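You operate a simulated robot arm through the tools that you are given. There is no shell and no other tool. Be economical: measure what you need, move in short steps, check, and stop when the job is done.

Carry out the task below with a simulated robot arm. There is one attempt and no reset: what you move stays moved.

TASK
Put the plastic knob and the brass knob on the flat tray.

It is judged by the outcome, as a careful person would: the job done as asked, and still so three seconds after it is handed in. It fails if anything else is knocked over, pushed out of place, dropped, spilled or broken.

THE ROBOT
A 7-joint arm with a two-finger parallel gripper, fixed in place. Base frame: the origin is at the foot of the arm, x ahead of it, y to its left, z up; the work surface is at about z = 0. Lengths are in cm, angles in degrees, forces in N, time in s.
With the tool pointing down near the work surface it reaches from about 22 to 58 cm from the base axis. Its first joint turns from -66.0 to 66.0 degrees. Payload 2.5 kg.
Tool frame: the origin (TCP) lies between the finger pads and is the grasp point; the fingertips stand 2.3 cm ahead of it; z points along the fingers, y is the line along which they close. The gripper opens to 9.4 cm. The fingers are 3.8 cm wide and 1 cm thick; the gripper's body (5.4 by 9.6 cm) begins 3.9 cm behind the TCP.
Orientation is told as [roll, pitch, yaw] about the base's x, y, z axes, in that order, counted from this pose: with the fingers straight down and closing along the base's y, the tool's x points along the base's -x, its y along +y and its z along -z.

THE INTERFACE
- The arm moves only by the tool arm_command. Its argument "plan" is a list of rows, each a list of 7 numbers: the shift along the tool's x, y, z in units of 500 mm (1.0 is 500 mm), then the turn, a rotation vector about the tool's x, y, z in units of 120 degrees (1.0 is 120 degrees), then the gripper command, from -1 (fully open) to 1 (shut), values between in proportion. In form: [[x, y, z, rx, ry, rz, claw], ...]. A call has 1 to 8 rows; each row is the pose to reach, as a shift and turn from the pose commanded when the call began, along the tool's axes at that moment. A call with a number of a shift or a turn outside -1 to 1 is refused whole. A row lasts 0.2 s, in which the tool goes at most 5 cm and 8.6 degrees; a call with a longer step from one row to the next is refused whole, and so is a gripper value outside its range. A pose out of reach is approached as far as the arm can. The call stops where the force on the tool passes 40 N (or 10 N more than at its start, if that is more) or the arm is blocked; 0.2 s more then pass. The fingers move at their own pace (about 10.8 cm/s each) and stop on an object; they squeeze with about 24 N. The grip force told is the motor's: it shows also when the fingers shut on nothing. Time passes only in rows, and 0.2 s behind the last, so rows that repeat a pose let the fingers close. It gives the time, the measured TCP pose, the force on the tool (base axes), the opening and the grip force at its end, in the units of the frame above (readings bear some noise).
- Cameras (640 x 400 px; columns grow to the right, rows downward): "scene" is fixed at [13.47, -43.88, 52.33]; the picture's right is [0.54, -0.84, 0.00], its down [-0.63, -0.41, -0.66] and it looks along [0.55, 0.36, -0.76] (base axes); focal length 326 px, centre (320, 200). "wrist" rides on the gripper at [-3.9, 0, -4.4] in the tool frame; the picture's right is [0.00, -1.00, 0.00], its down [0.97, 0.00, -0.24] and it looks along [0.24, 0.00, 0.97] (tool axes); focal length 218 px, centre (320, 200).
- snapshot(camera): a new picture of that camera. No time passes.
- pixel_to_xyz(camera, pixels): there is no depth. For up to 12 entries [column, row, z] of the newest picture of that camera ("zoom" is the newest enlarged one), the place [x, y] in the base frame at which the ray of that pixel passes the height z, good to about 0.3 cm. No time passes.
- close_up(camera, box): a new picture of the part [left, top, right, bottom] of that camera's present view, enlarged. No time passes.
- job_done(): hands the job in; it is judged then, once.

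Work in short steps. Measure before you move; look again where a grasp or a placing could have gone wrong, and mend it. You have 60 turns and 20 pictures in all, the two below and enlarged ones among them. Open the gripper and draw the arm clear of the work before you hand the job in, unless the task says otherwise; then end with one line.

The tools are called after "Emit:" by a JSON object that holds its "fn" and its "kwargs". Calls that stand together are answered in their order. arm_command: Moves the arm, as the interface text tells. Its arguments: {"type":"object","properties":{"plan":{"type":"array"}},"required":["plan"]} The other tools are called the same way: snapshot (camera) takes a picture; pixel_to_xyz (camera, pixels) gives the place at which the rays of pixels pass given heights; close_up (camera, box) takes an enlarged picture of a part of a camera's view; job_done () hands the job in.

At the start:

```text
t: 0.0
ee_pos: [29.22, -24.23, 25.49]
tcp_rot: [0.1, 0.0, 0.0]
force: [-0.9, 0.4, 0.8]
grip_width: 9.4
grasp_force: 0.0
```

scene: 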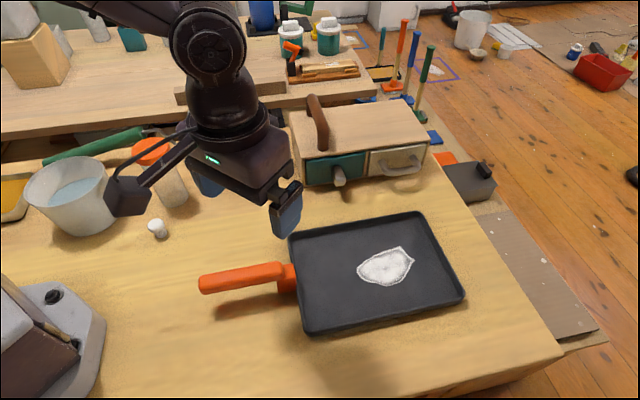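
wrist: 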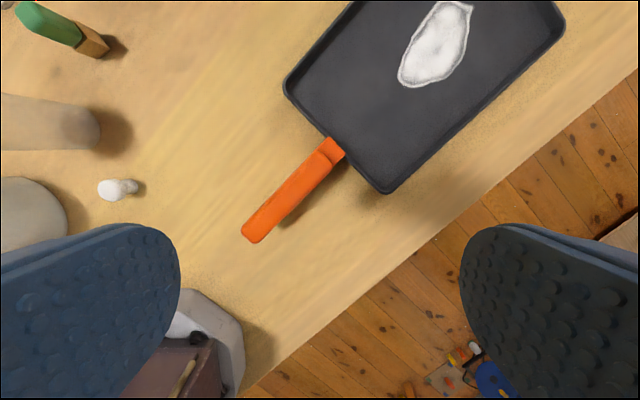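

I see a white knob at about (157,228) in the scene picture, but no brass knob yet. I'll enlarge parts of the scene.

Emit:
{"fn": "close_up", "kwargs": {"camera": "scene", "box": [0, 120, 200, 245]}}

Emit:
{"fn": "close_up", "kwargs": {"camera": "scene", "box": [260, 80, 500, 230]}}

Emit:
{"fn": "close_up", "kwargs": {"camera": "scene", "box": [0, 240, 208, 370]}}

```text
3.20 times, centred on (100, 182) of scene
```

zoom: 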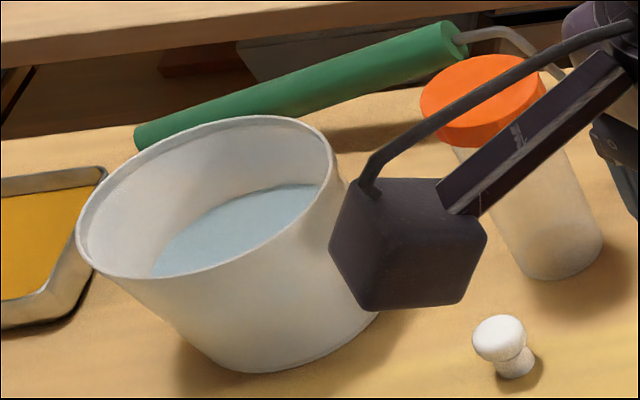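

```text
2.67 times, centred on (380, 155) of scene
```

zoom: 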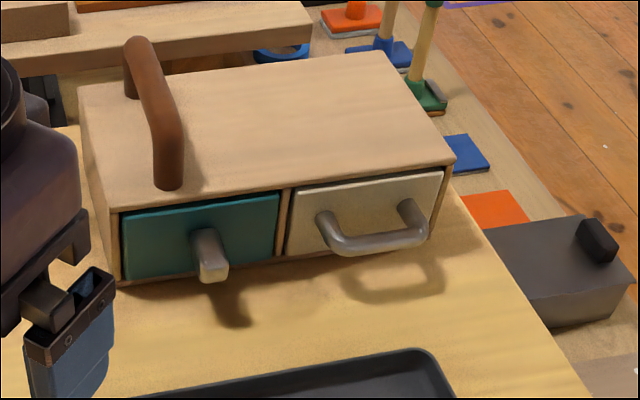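

```text
3.08 times, centred on (104, 305) of scene
```

zoom: 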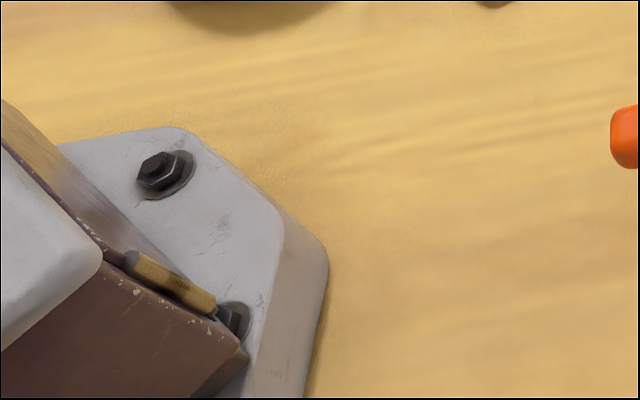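

No brass knob in view: it may be hidden by the arm or be in a drawer. I'll measure the main positions.

Emit:
{"fn": "pixel_to_xyz", "kwargs": {"camera": "scene", "pixels": [[158, 234, 0], [156, 224, 3], [305, 187, 0], [430, 160, 0], [340, 180, 3], [402, 168, 3], [290, 236, 2], [415, 213, 2], [464, 295, 2], [305, 332, 2], [200, 282, 3], [75, 235, 0]]}}

Emit:
{"fn": "pixel_to_xyz", "kwargs": {"camera": "wrist", "pixels": [[118, 190, 0], [110, 190, 3], [130, 188, 0], [60, 30, 0], [95, 45, 2], [50, 120, 0]]}}

```text
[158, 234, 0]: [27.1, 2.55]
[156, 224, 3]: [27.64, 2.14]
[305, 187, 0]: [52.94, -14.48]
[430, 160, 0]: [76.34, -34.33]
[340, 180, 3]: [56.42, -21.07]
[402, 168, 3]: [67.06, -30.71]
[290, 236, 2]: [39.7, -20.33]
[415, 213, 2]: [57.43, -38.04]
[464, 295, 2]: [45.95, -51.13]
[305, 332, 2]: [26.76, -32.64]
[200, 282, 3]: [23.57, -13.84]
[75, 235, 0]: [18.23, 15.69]
```

```text
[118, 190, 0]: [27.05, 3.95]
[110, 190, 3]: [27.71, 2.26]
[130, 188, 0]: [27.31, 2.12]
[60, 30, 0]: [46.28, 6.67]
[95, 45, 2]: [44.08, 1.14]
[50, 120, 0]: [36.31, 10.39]
```

The plastic knob stands at about (27.2, 2.2) and is about 3 cm tall. I'll move high over the left area to look at it, its neighbours and the space hidden by the arm.

Emit:
{"fn": "arm_command", "kwargs": {"plan": [[0, 0.09, -0.01, 0, 0, 0, -1], [0, 0.18, -0.02, 0, 0, 0, -1], [0, 0.27, -0.03, 0, 0, 0, -1], [0, 0.36, -0.04, 0, 0, 0, -1], [0, 0.44, -0.05, 0, 0, 0, -1], [0, 0.44, -0.05, 0, 0, 0, -1]]}}

Emit:
{"fn": "snapshot", "kwargs": {"camera": "wrist"}}

Emit:
{"fn": "snapshot", "kwargs": {"camera": "scene"}}

```text
t: 1.4
ee_pos: [29.12, -2.34, 27.96]
tcp_rot: [0.0, 0.0, 0.0]
force: [0.9, -0.4, -0.3]
grip_width: 9.42
grasp_force: 0.0
```

```text
14 pictures are left
```

wrist: 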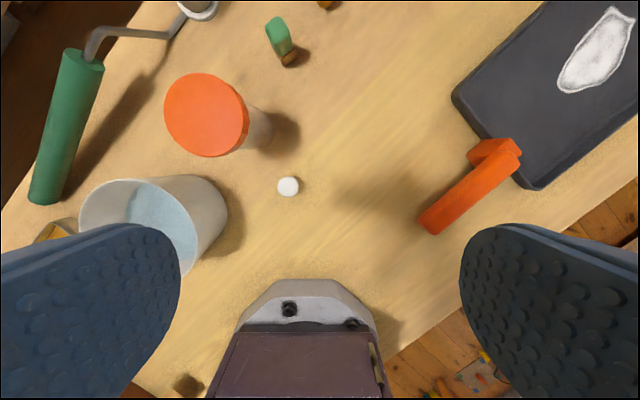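

```text
13 pictures are left
```

scene: 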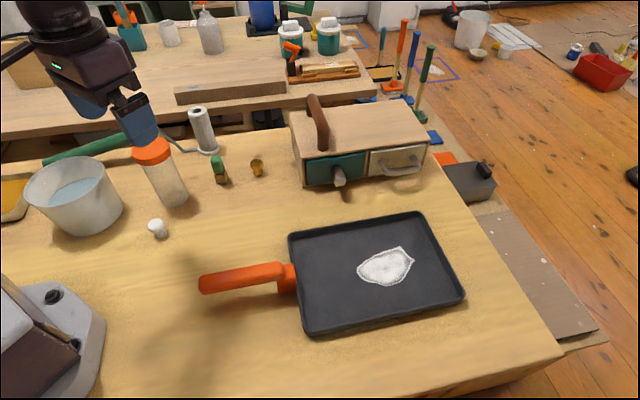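

The brass knob is now visible at scene (257,167), and in the wrist view at (327,2). I'll enlarge it and measure.

Emit:
{"fn": "close_up", "kwargs": {"camera": "scene", "box": [140, 130, 300, 230]}}

Emit:
{"fn": "pixel_to_xyz", "kwargs": {"camera": "wrist", "pixels": [[288, 186, 3], [228, 215, 0], [180, 177, 9], [200, 155, 11], [248, 125, 11], [272, 120, 0], [290, 60, 0], [278, 35, 5]]}}

Emit:
{"fn": "pixel_to_xyz", "kwargs": {"camera": "scene", "pixels": [[258, 175, 0], [257, 162, 3], [220, 183, 0], [217, 162, 5], [107, 172, 9], [123, 205, 9], [180, 205, 0], [155, 148, 11], [175, 155, 11], [160, 237, 0]]}}

```text
4.00 times, centred on (220, 180) of scene
```

zoom: 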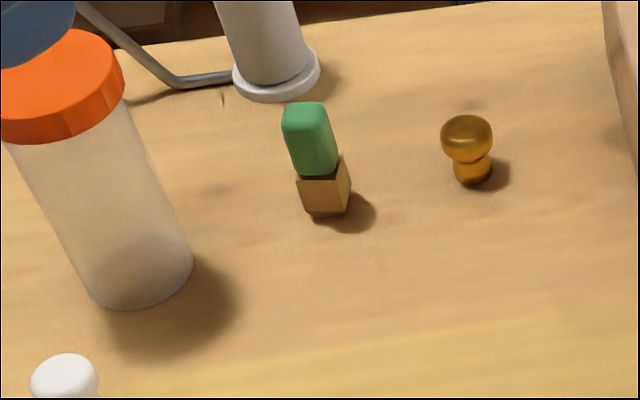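

```text
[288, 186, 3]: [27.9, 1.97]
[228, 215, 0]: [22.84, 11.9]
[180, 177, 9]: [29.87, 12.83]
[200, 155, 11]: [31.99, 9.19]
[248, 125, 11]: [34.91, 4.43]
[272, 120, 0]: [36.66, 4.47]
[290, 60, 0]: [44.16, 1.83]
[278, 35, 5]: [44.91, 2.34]
```

```text
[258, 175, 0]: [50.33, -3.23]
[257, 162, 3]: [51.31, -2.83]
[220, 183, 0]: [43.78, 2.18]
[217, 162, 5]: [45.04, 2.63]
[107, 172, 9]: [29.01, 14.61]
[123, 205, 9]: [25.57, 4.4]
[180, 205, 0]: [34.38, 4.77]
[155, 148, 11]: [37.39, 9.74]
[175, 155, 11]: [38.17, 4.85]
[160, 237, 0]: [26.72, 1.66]
```

The brass knob stands at about (50.5, -3). I also see a dark box sticking out from the gripper on its tool +x side (first picture, (128,195)), about 10 cm behind and 9 cm above the TCP, so I check the clearance to the base and bucket.

Emit:
{"fn": "pixel_to_xyz", "kwargs": {"camera": "wrist", "pixels": [[310, 280, 2], [310, 333, 6], [310, 333, 12], [196, 230, 9], [165, 180, 9], [205, 115, 11], [205, 157, 11], [288, 178, 3], [288, 196, 3], [278, 186, 3], [298, 186, 3], [325, 4, 2]]}}

Emit:
{"fn": "pixel_to_xyz", "kwargs": {"camera": "scene", "pixels": [[20, 280, 8], [78, 362, 6], [149, 226, 3], [167, 226, 3], [251, 164, 3], [263, 164, 3], [257, 177, 0], [192, 110, 12], [205, 152, 0], [25, 300, 12]]}}

```text
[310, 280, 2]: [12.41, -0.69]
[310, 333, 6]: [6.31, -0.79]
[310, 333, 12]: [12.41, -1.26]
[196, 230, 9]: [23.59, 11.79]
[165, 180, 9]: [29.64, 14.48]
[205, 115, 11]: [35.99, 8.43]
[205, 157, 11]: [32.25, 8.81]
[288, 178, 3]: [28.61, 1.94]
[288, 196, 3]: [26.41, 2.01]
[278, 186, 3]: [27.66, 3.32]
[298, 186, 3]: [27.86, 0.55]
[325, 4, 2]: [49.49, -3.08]
```

```text
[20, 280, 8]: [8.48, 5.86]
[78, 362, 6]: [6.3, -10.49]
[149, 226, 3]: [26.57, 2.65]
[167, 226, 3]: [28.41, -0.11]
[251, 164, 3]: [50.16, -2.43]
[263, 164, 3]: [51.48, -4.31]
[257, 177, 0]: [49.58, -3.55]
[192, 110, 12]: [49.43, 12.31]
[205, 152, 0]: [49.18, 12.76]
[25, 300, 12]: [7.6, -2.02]
```

The nearest parts (bucket at y≥11.8, jar at x≥32, base at x≤12) leave room for an unrotated descent. I move over the plastic knob with the fingers about 5.4 cm open and stop at z≈8.

Emit:
{"fn": "arm_command", "kwargs": {"plan": [[0.032, 0.086, 0.0, 0, 0, 0, -0.15], [0.032, 0.086, 0.1, 0, 0, 0, -0.15], [0.032, 0.086, 0.2, 0, 0, 0, -0.15], [0.032, 0.086, 0.3, 0, 0, 0, -0.15], [0.032, 0.086, 0.4, 0, 0, 0, -0.15], [0.032, 0.086, 0.4, 0, 0, 0, -0.15]]}}

Emit:
{"fn": "snapshot", "kwargs": {"camera": "wrist"}}

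```text
t: 2.8
ee_pos: [27.25, 1.99, 8.16]
tcp_rot: [0.0, 0.0, 0.0]
force: [0.8, 0.5, -0.1]
grip_width: 5.41
grasp_force: 0.0
```

```text
11 pictures are left
```

wrist: 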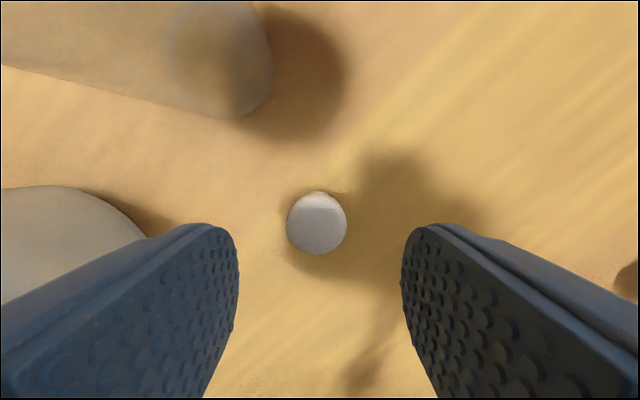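

The knob is centred at (317,225), which is about (27.6, 2.1) at z 3, in the middle of the fingers. I descend to z≈2.8 and close.

Emit:
{"fn": "arm_command", "kwargs": {"plan": [[-0.005, 0.002, 0.054, 0, 0, 0, -0.15], [-0.005, 0.002, 0.107, 0, 0, 0, -0.15], [-0.005, 0.002, 0.107, 0, 0, 0, -0.15], [-0.005, 0.002, 0.107, 0, 0, 0, 1], [-0.005, 0.002, 0.107, 0, 0, 0, 1], [-0.005, 0.002, 0.107, 0, 0, 0, 1], [-0.005, 0.002, 0.06, 0, 0, 0, 1], [-0.005, 0.002, 0.0, 0, 0, 0, 1]]}}

```text
t: 4.6
ee_pos: [27.82, 2.13, 7.98]
tcp_rot: [0.0, 0.1, 0.0]
force: [-0.9, -0.2, -1.1]
grip_width: 2.71
grasp_force: 24.2
```

Gripped (width 2.71). I check where free floor of the tray lies, clear of the white patch.

Emit:
{"fn": "pixel_to_xyz", "kwargs": {"camera": "scene", "pixels": [[357, 268, 0.6], [402, 247, 0.6], [325, 255, 0.6], [330, 300, 0.6], [296, 240, 0.6], [310, 325, 0.6], [345, 245, 0.6], [290, 237, 2], [303, 331, 2], [293, 290, 2]]}}

Emit:
{"fn": "close_up", "kwargs": {"camera": "scene", "box": [110, 130, 350, 280]}}

```text
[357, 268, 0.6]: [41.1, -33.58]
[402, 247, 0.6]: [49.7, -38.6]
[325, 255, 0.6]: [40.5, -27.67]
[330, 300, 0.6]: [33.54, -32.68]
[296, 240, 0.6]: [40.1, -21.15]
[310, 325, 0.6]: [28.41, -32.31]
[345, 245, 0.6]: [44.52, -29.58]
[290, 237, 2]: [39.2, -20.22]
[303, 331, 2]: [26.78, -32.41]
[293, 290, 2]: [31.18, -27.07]
```

```text
2.67 times, centred on (230, 205) of scene
```

zoom: 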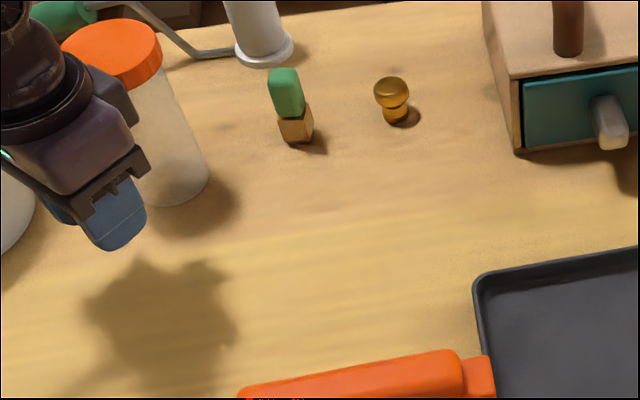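

I lift and carry the plastic knob over to the tray at about (34, -31.7), between the handle edge and the white patch.

Emit:
{"fn": "arm_command", "kwargs": {"plan": [[0, 0, -0.08, 0, 0, 0, 1], [0, 0, -0.14, 0, 0, 0, 1], [-0.017, -0.094, -0.14, 0, 0, 0, 1], [-0.035, -0.19, -0.14, 0, 0, 0, 1], [-0.052, -0.286, -0.14, 0, 0, 0, 1], [-0.069, -0.382, -0.14, 0, 0, 0, 1], [-0.086, -0.478, -0.14, 0, 0, 0, 1], [-0.103, -0.574, -0.14, 0, 0, 0, 1]]}}

Emit:
{"fn": "arm_command", "kwargs": {"plan": [[-0.021, -0.09, 0, 0, 0, 0, 1], [-0.021, -0.1, 0.05, 0, 0, 0, 1], [-0.021, -0.1, 0.1, 0, 0, 0, 1], [-0.021, -0.1, 0.1, 0, 0, 0, 1]]}}

Emit:
{"fn": "snapshot", "kwargs": {"camera": "scene"}}

Emit:
{"fn": "snapshot", "kwargs": {"camera": "wrist"}}

```text
t: 6.4
ee_pos: [32.86, -26.77, 15.16]
tcp_rot: [0.0, 0.0, 0.1]
force: [0.4, 0.5, -0.1]
grip_width: 2.7
grasp_force: 23.9
```

```text
t: 7.4
ee_pos: [34.06, -31.52, 9.95]
tcp_rot: [0.0, 0.0, 0.1]
force: [-0.2, -1.5, -0.6]
grip_width: 2.72
grasp_force: 24.0
```

```text
9 pictures are left
```

scene: 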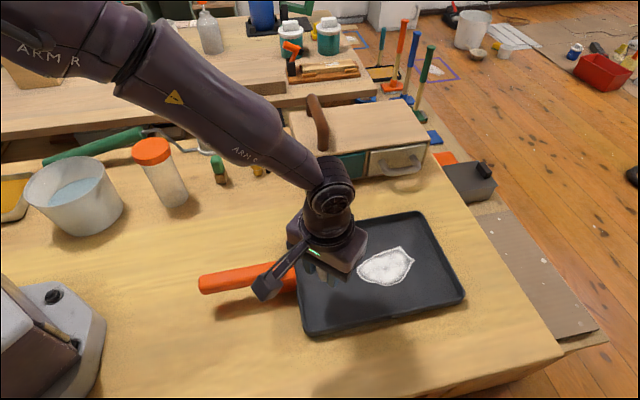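

```text
8 pictures are left
```

wrist: 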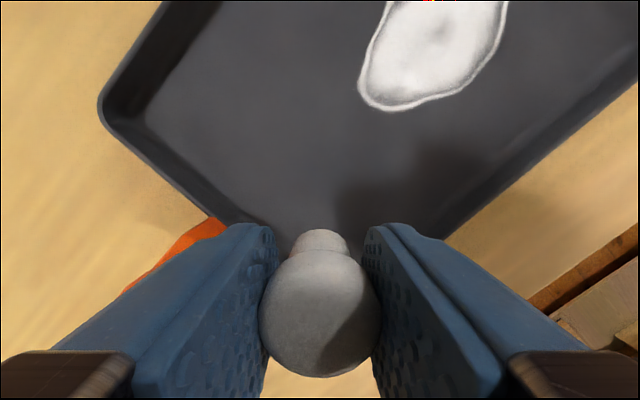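

The landing point (about wrist (320,207)) lies inside the tray, clear of the rims and the patch. I lower to z≈3.5 and read the force.

Emit:
{"fn": "arm_command", "kwargs": {"plan": [[0, 0, 0.06, 0, 0, 0, 1], [0, 0, 0.11, 0, 0, 0, 1], [0, 0, 0.128, 0, 0, 0, 1], [0, 0, 0.128, 0, 0, 0, 1]]}}

Emit:
{"fn": "arm_command", "kwargs": {"plan": [[0, 0, 0.003, 0, 0, 0, 1], [0, 0, 0.003, 0, 0, 0, 1]]}}

```text
t: 8.4
ee_pos: [34.15, -31.41, 3.54]
tcp_rot: [0.0, 0.0, 0.1]
force: [0.9, -0.4, -0.6]
grip_width: 2.69
grasp_force: 24.2
```

```text
t: 9.0
ee_pos: [34.07, -31.46, 3.45]
tcp_rot: [0.0, 0.0, 0.0]
force: [-0.8, 0.2, -0.2]
grip_width: 2.7
grasp_force: 24.5
```

No contact yet; I continue in 1 mm steps.

Emit:
{"fn": "arm_command", "kwargs": {"plan": [[0, 0, 0.003, 0, 0, 0, 1], [0, 0, 0.003, 0, 0, 0, 1]]}}

Emit:
{"fn": "arm_command", "kwargs": {"plan": [[0, 0, 0.003, 0, 0, 0, 1], [0, 0, 0.003, 0, 0, 0, 1]]}}

```text
t: 9.6
ee_pos: [34.05, -31.61, 3.39]
tcp_rot: [0.1, 0.0, 0.0]
force: [0.2, 0.1, -0.5]
grip_width: 2.7
grasp_force: 23.7
```

```text
t: 10.2
ee_pos: [33.9, -31.62, 3.28]
tcp_rot: [0.0, -0.2, 0.0]
force: [-2.7, 3.4, 13.3]
grip_width: 2.71
grasp_force: 24.2
```

Contact at z≈3.3 (13 N up). I open gently and rise.

Emit:
{"fn": "arm_command", "kwargs": {"plan": [[0, 0, -0.002, 0, 0, 0, 0.2], [0, 0, -0.002, 0, 0, 0, 0.0], [0, 0, -0.002, 0, 0, 0, 0.0], [0, 0, -0.06, 0, 0, 0, 0.0], [0, 0, -0.15, 0, 0, 0, 0.0], [0, 0, -0.24, 0, 0, 0, 0.0], [0, 0, -0.28, 0, 0, 0, 0.0], [0, 0, -0.28, 0, 0, 0, -0.15]]}}

Emit:
{"fn": "snapshot", "kwargs": {"camera": "wrist"}}

```text
t: 12.0
ee_pos: [33.95, -31.69, 17.2]
tcp_rot: [-0.1, -0.1, 0.0]
force: [-0.2, -0.2, -0.2]
grip_width: 5.4
grasp_force: 0.1
```

```text
7 pictures are left
```

wrist: 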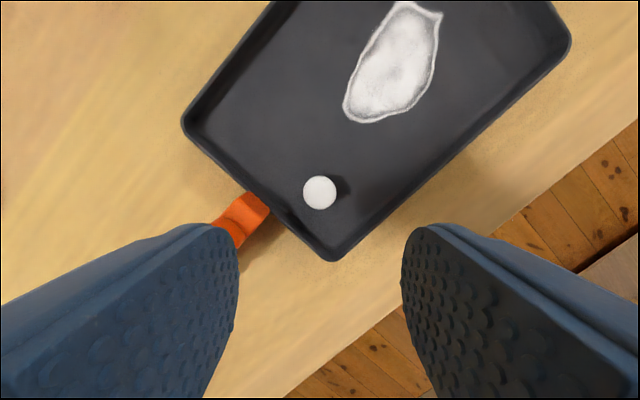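

The plastic knob stands in the tray. I go to the brass knob: first over y≈-3 at x≈40 with height kept, then forward and down to z≈10.

Emit:
{"fn": "arm_command", "kwargs": {"plan": [[-0.02, 0.0953, 0, 0, 0, 0, -0.15], [-0.04, 0.1906, 0, 0, 0, 0, -0.15], [-0.06, 0.286, 0, 0, 0, 0, -0.15], [-0.08, 0.381, 0, 0, 0, 0, -0.15], [-0.1, 0.4766, 0, 0, 0, 0, -0.15], [-0.12, 0.572, 0, 0, 0, 0, -0.15], [-0.21, 0.572, 0, 0, 0, 0, -0.15], [-0.3, 0.572, 0, 0, 0, 0, -0.15]]}}

Emit:
{"fn": "arm_command", "kwargs": {"plan": [[-0.03, 0, 0.07, 0, 0, 0, -0.15], [-0.03, 0, 0.14, 0, 0, 0, -0.15], [-0.03, 0, 0.14, 0, 0, 0, -0.15]]}}

Emit:
{"fn": "snapshot", "kwargs": {"camera": "wrist"}}

```text
t: 13.8
ee_pos: [48.92, -2.96, 17.28]
tcp_rot: [0.0, 0.0, 0.0]
force: [0.3, 0.6, -0.8]
grip_width: 5.41
grasp_force: 0.1
```

```text
t: 14.6
ee_pos: [50.47, -2.8, 10.07]
tcp_rot: [0.1, -0.1, 0.0]
force: [-0.7, -0.3, -1.1]
grip_width: 5.41
grasp_force: 0.1
```

```text
6 pictures are left
```

wrist: 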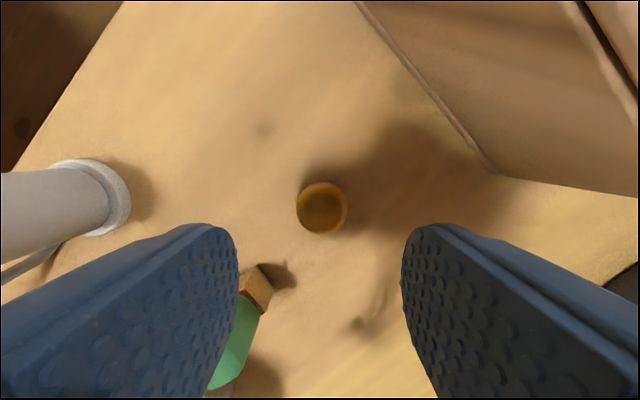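

Brass cap at (322,208). I measure it along with the block and the cabinet edge.

Emit:
{"fn": "pixel_to_xyz", "kwargs": {"camera": "wrist", "pixels": [[322, 208, 2.5], [322, 208, 3], [260, 290, 0], [232, 385, 5], [490, 172, 0], [490, 172, 10]]}}

```text
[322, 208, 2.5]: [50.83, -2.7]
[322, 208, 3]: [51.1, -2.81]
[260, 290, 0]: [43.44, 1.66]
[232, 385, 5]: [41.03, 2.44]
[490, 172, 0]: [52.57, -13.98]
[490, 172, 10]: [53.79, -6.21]
```

The cap sits at about (51.0, -2.8) and there is room on all sides. I descend to z≈2.8, close, and lift straight up.

Emit:
{"fn": "arm_command", "kwargs": {"plan": [[-0.01, 0, 0.07, 0, 0, 0, -0.15], [-0.01, 0, 0.145, 0, 0, 0, -0.15], [-0.01, 0, 0.145, 0, 0, 0, -0.15], [-0.01, 0, 0.145, 0, 0, 0, 1], [-0.01, 0, 0.145, 0, 0, 0, 1], [-0.01, 0, 0.145, 0, 0, 0, 1]]}}

Emit:
{"fn": "arm_command", "kwargs": {"plan": [[0, 0, -0.08, 0, 0, 0, 1], [0, 0, -0.17, 0, 0, 0, 1], [0, 0, -0.26, 0, 0, 0, 1], [0, 0, -0.28, 0, 0, 0, 1]]}}

```text
t: 16.0
ee_pos: [50.91, -2.71, 2.72]
tcp_rot: [-0.1, -0.1, 0.0]
force: [0.9, 0.2, 0.0]
grip_width: 2.71
grasp_force: 24.0
```

```text
t: 17.0
ee_pos: [50.98, -2.83, 16.72]
tcp_rot: [-0.1, 0.0, 0.0]
force: [0.0, 0.4, 0.1]
grip_width: 2.72
grasp_force: 23.7
```

The brass knob is held (width 2.72). I carry it back in x first, away from the cabinet, then over to the tray at about (40.5, -28.2).

Emit:
{"fn": "arm_command", "kwargs": {"plan": [[0.09, 0, 0, 0, 0, 0, 1], [0.17, -0.05, 0, 0, 0, 0, 1], [0.21, -0.135, 0, 0, 0, 0, 1], [0.21, -0.23, 0, 0, 0, 0, 1], [0.21, -0.325, 0, 0, 0, 0, 1], [0.21, -0.42, 0, 0, 0, 0, 1], [0.21, -0.508, 0, 0, 0, 0, 1], [0.21, -0.508, 0.08, 0, 0, 0, 1]]}}

Emit:
{"fn": "snapshot", "kwargs": {"camera": "wrist"}}

```text
t: 18.8
ee_pos: [40.34, -28.56, 13.03]
tcp_rot: [0.0, 0.0, 0.0]
force: [-0.3, 0.0, -1.2]
grip_width: 2.71
grasp_force: 23.7
```

```text
5 pictures are left
```

wrist: 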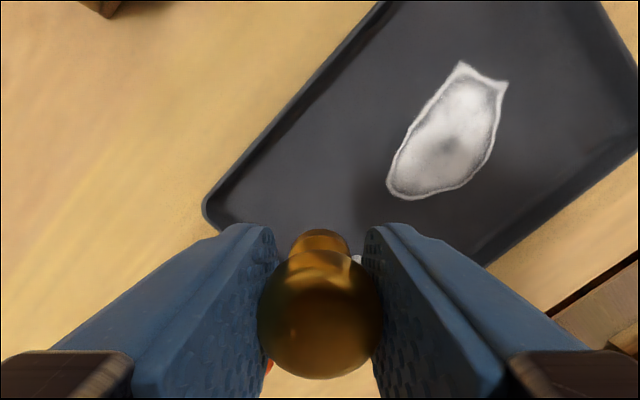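

The landing point is around (320,197), clear of the rims (col ~220) and the patch (col ~388). I lower to z≈3.55.

Emit:
{"fn": "arm_command", "kwargs": {"plan": [[0, 0, 0.07, 0, 0, 0, 1], [0, 0, 0.14, 0, 0, 0, 1], [0, 0, 0.178, 0, 0, 0, 1], [0, 0, 0.178, 0, 0, 0, 1]]}}

Emit:
{"fn": "arm_command", "kwargs": {"plan": [[0, 0, 0.003, 0, 0, 0, 1], [0, 0, 0.003, 0, 0, 0, 1]]}}

```text
t: 19.8
ee_pos: [40.26, -28.2, 3.92]
tcp_rot: [-0.1, 0.0, 0.0]
force: [-0.5, 0.4, 0.1]
grip_width: 2.71
grasp_force: 23.9
```

```text
t: 20.4
ee_pos: [40.36, -28.38, 3.79]
tcp_rot: [0.0, 0.0, 0.0]
force: [1.1, 0.1, -0.2]
grip_width: 2.72
grasp_force: 23.9
```

Still free; I go on carefully to contact, expected at about z 3.3.

Emit:
{"fn": "arm_command", "kwargs": {"plan": [[0, 0, 0.003, 0, 0, 0, 1], [0, 0, 0.006, 0, 0, 0, 1]]}}

Emit:
{"fn": "arm_command", "kwargs": {"plan": [[0, 0, 0.003, 0, 0, 0, 1], [0, 0, 0.003, 0, 0, 0, 1]]}}

```text
t: 21.0
ee_pos: [40.3, -28.33, 3.41]
tcp_rot: [0.0, 0.0, -0.1]
force: [0.9, -0.1, 0.4]
grip_width: 2.71
grasp_force: 24.3
```

```text
t: 21.6
ee_pos: [40.41, -28.35, 3.47]
tcp_rot: [0.1, 0.1, 0.0]
force: [0.4, -0.1, -0.6]
grip_width: 2.71
grasp_force: 24.2
```

Emit:
{"fn": "arm_command", "kwargs": {"plan": [[0, 0, 0.003, 0, 0, 0, 1], [0, 0, 0.003, 0, 0, 0, 1]]}}

```text
t: 22.2
ee_pos: [40.58, -28.32, 3.18]
tcp_rot: [0.1, 0.0, -0.1]
force: [-0.7, 0.4, -0.6]
grip_width: 2.71
grasp_force: 23.4
```

No contact at about z 3.25 yet; another 1 mm.

Emit:
{"fn": "arm_command", "kwargs": {"plan": [[0, 0, 0.002, 0, 0, 0, 1], [0, 0, 0.002, 0, 0, 0, 1]]}}

```text
t: 22.8
ee_pos: [40.55, -28.39, 3.13]
tcp_rot: [0.0, 0.0, 0.0]
force: [-1.2, 1.3, 4.2]
grip_width: 2.73
grasp_force: 24.3
```

Light contact (4 N). I open slightly and rise.

Emit:
{"fn": "arm_command", "kwargs": {"plan": [[0, 0, 0, 0, 0, 0, 0.25], [0, 0, 0, 0, 0, 0, 0.05], [0, 0, 0, 0, 0, 0, 0.05], [0, 0, -0.06, 0, 0, 0, 0.05], [0, 0, -0.15, 0, 0, 0, 0.05], [0, 0, -0.24, 0, 0, 0, 0.05], [0, 0, -0.33, 0, 0, 0, -0.5], [0, 0, -0.4, 0, 0, 0, -1]]}}

Emit:
{"fn": "arm_command", "kwargs": {"plan": [[0.02, 0.09, 0, 0, 0, 0, -1], [0.04, 0.18, 0, 0, 0, 0, -1], [0.06, 0.27, 0, 0, 0, 0, -1], [0.08, 0.36, 0, 0, 0, 0, -1], [0.1, 0.45, 0, 0, 0, 0, -1], [0.12, 0.54, 0, 0, 0, 0, -1], [0.12, 0.54, 0, 0, 0, 0, -1]]}}

Emit:
{"fn": "snapshot", "kwargs": {"camera": "scene"}}

```text
t: 24.6
ee_pos: [40.63, -28.41, 23.42]
tcp_rot: [0.1, 0.1, 0.1]
force: [0.2, -0.5, -0.2]
grip_width: 9.4
grasp_force: 0.1
```

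```text
t: 26.2
ee_pos: [34.41, -1.35, 23.29]
tcp_rot: [-0.1, 0.1, 0.0]
force: [0.3, -0.6, -0.3]
grip_width: 9.39
grasp_force: 0.0
```

```text
4 pictures are left
```

scene: 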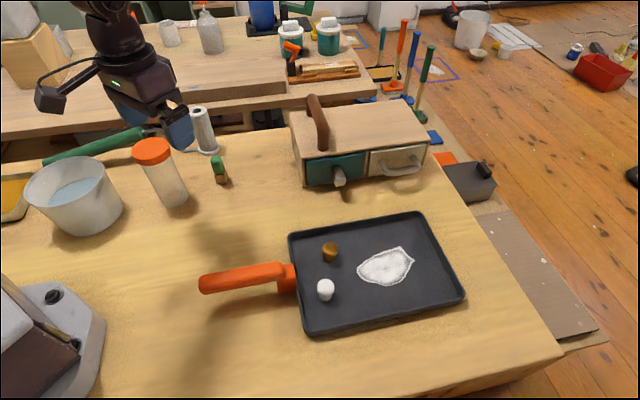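

Both knobs stand in the tray, at (330,252) and (325,290). Everything else looks unmoved, and the arm is clear with the gripper open, so I hand in.

Emit:
{"fn": "job_done", "kwargs": {}}

```text
The job is handed in.
```

The plastic knob and the brass knob are both standing on the flat tray, nothing else looks moved, and the job is handed in.
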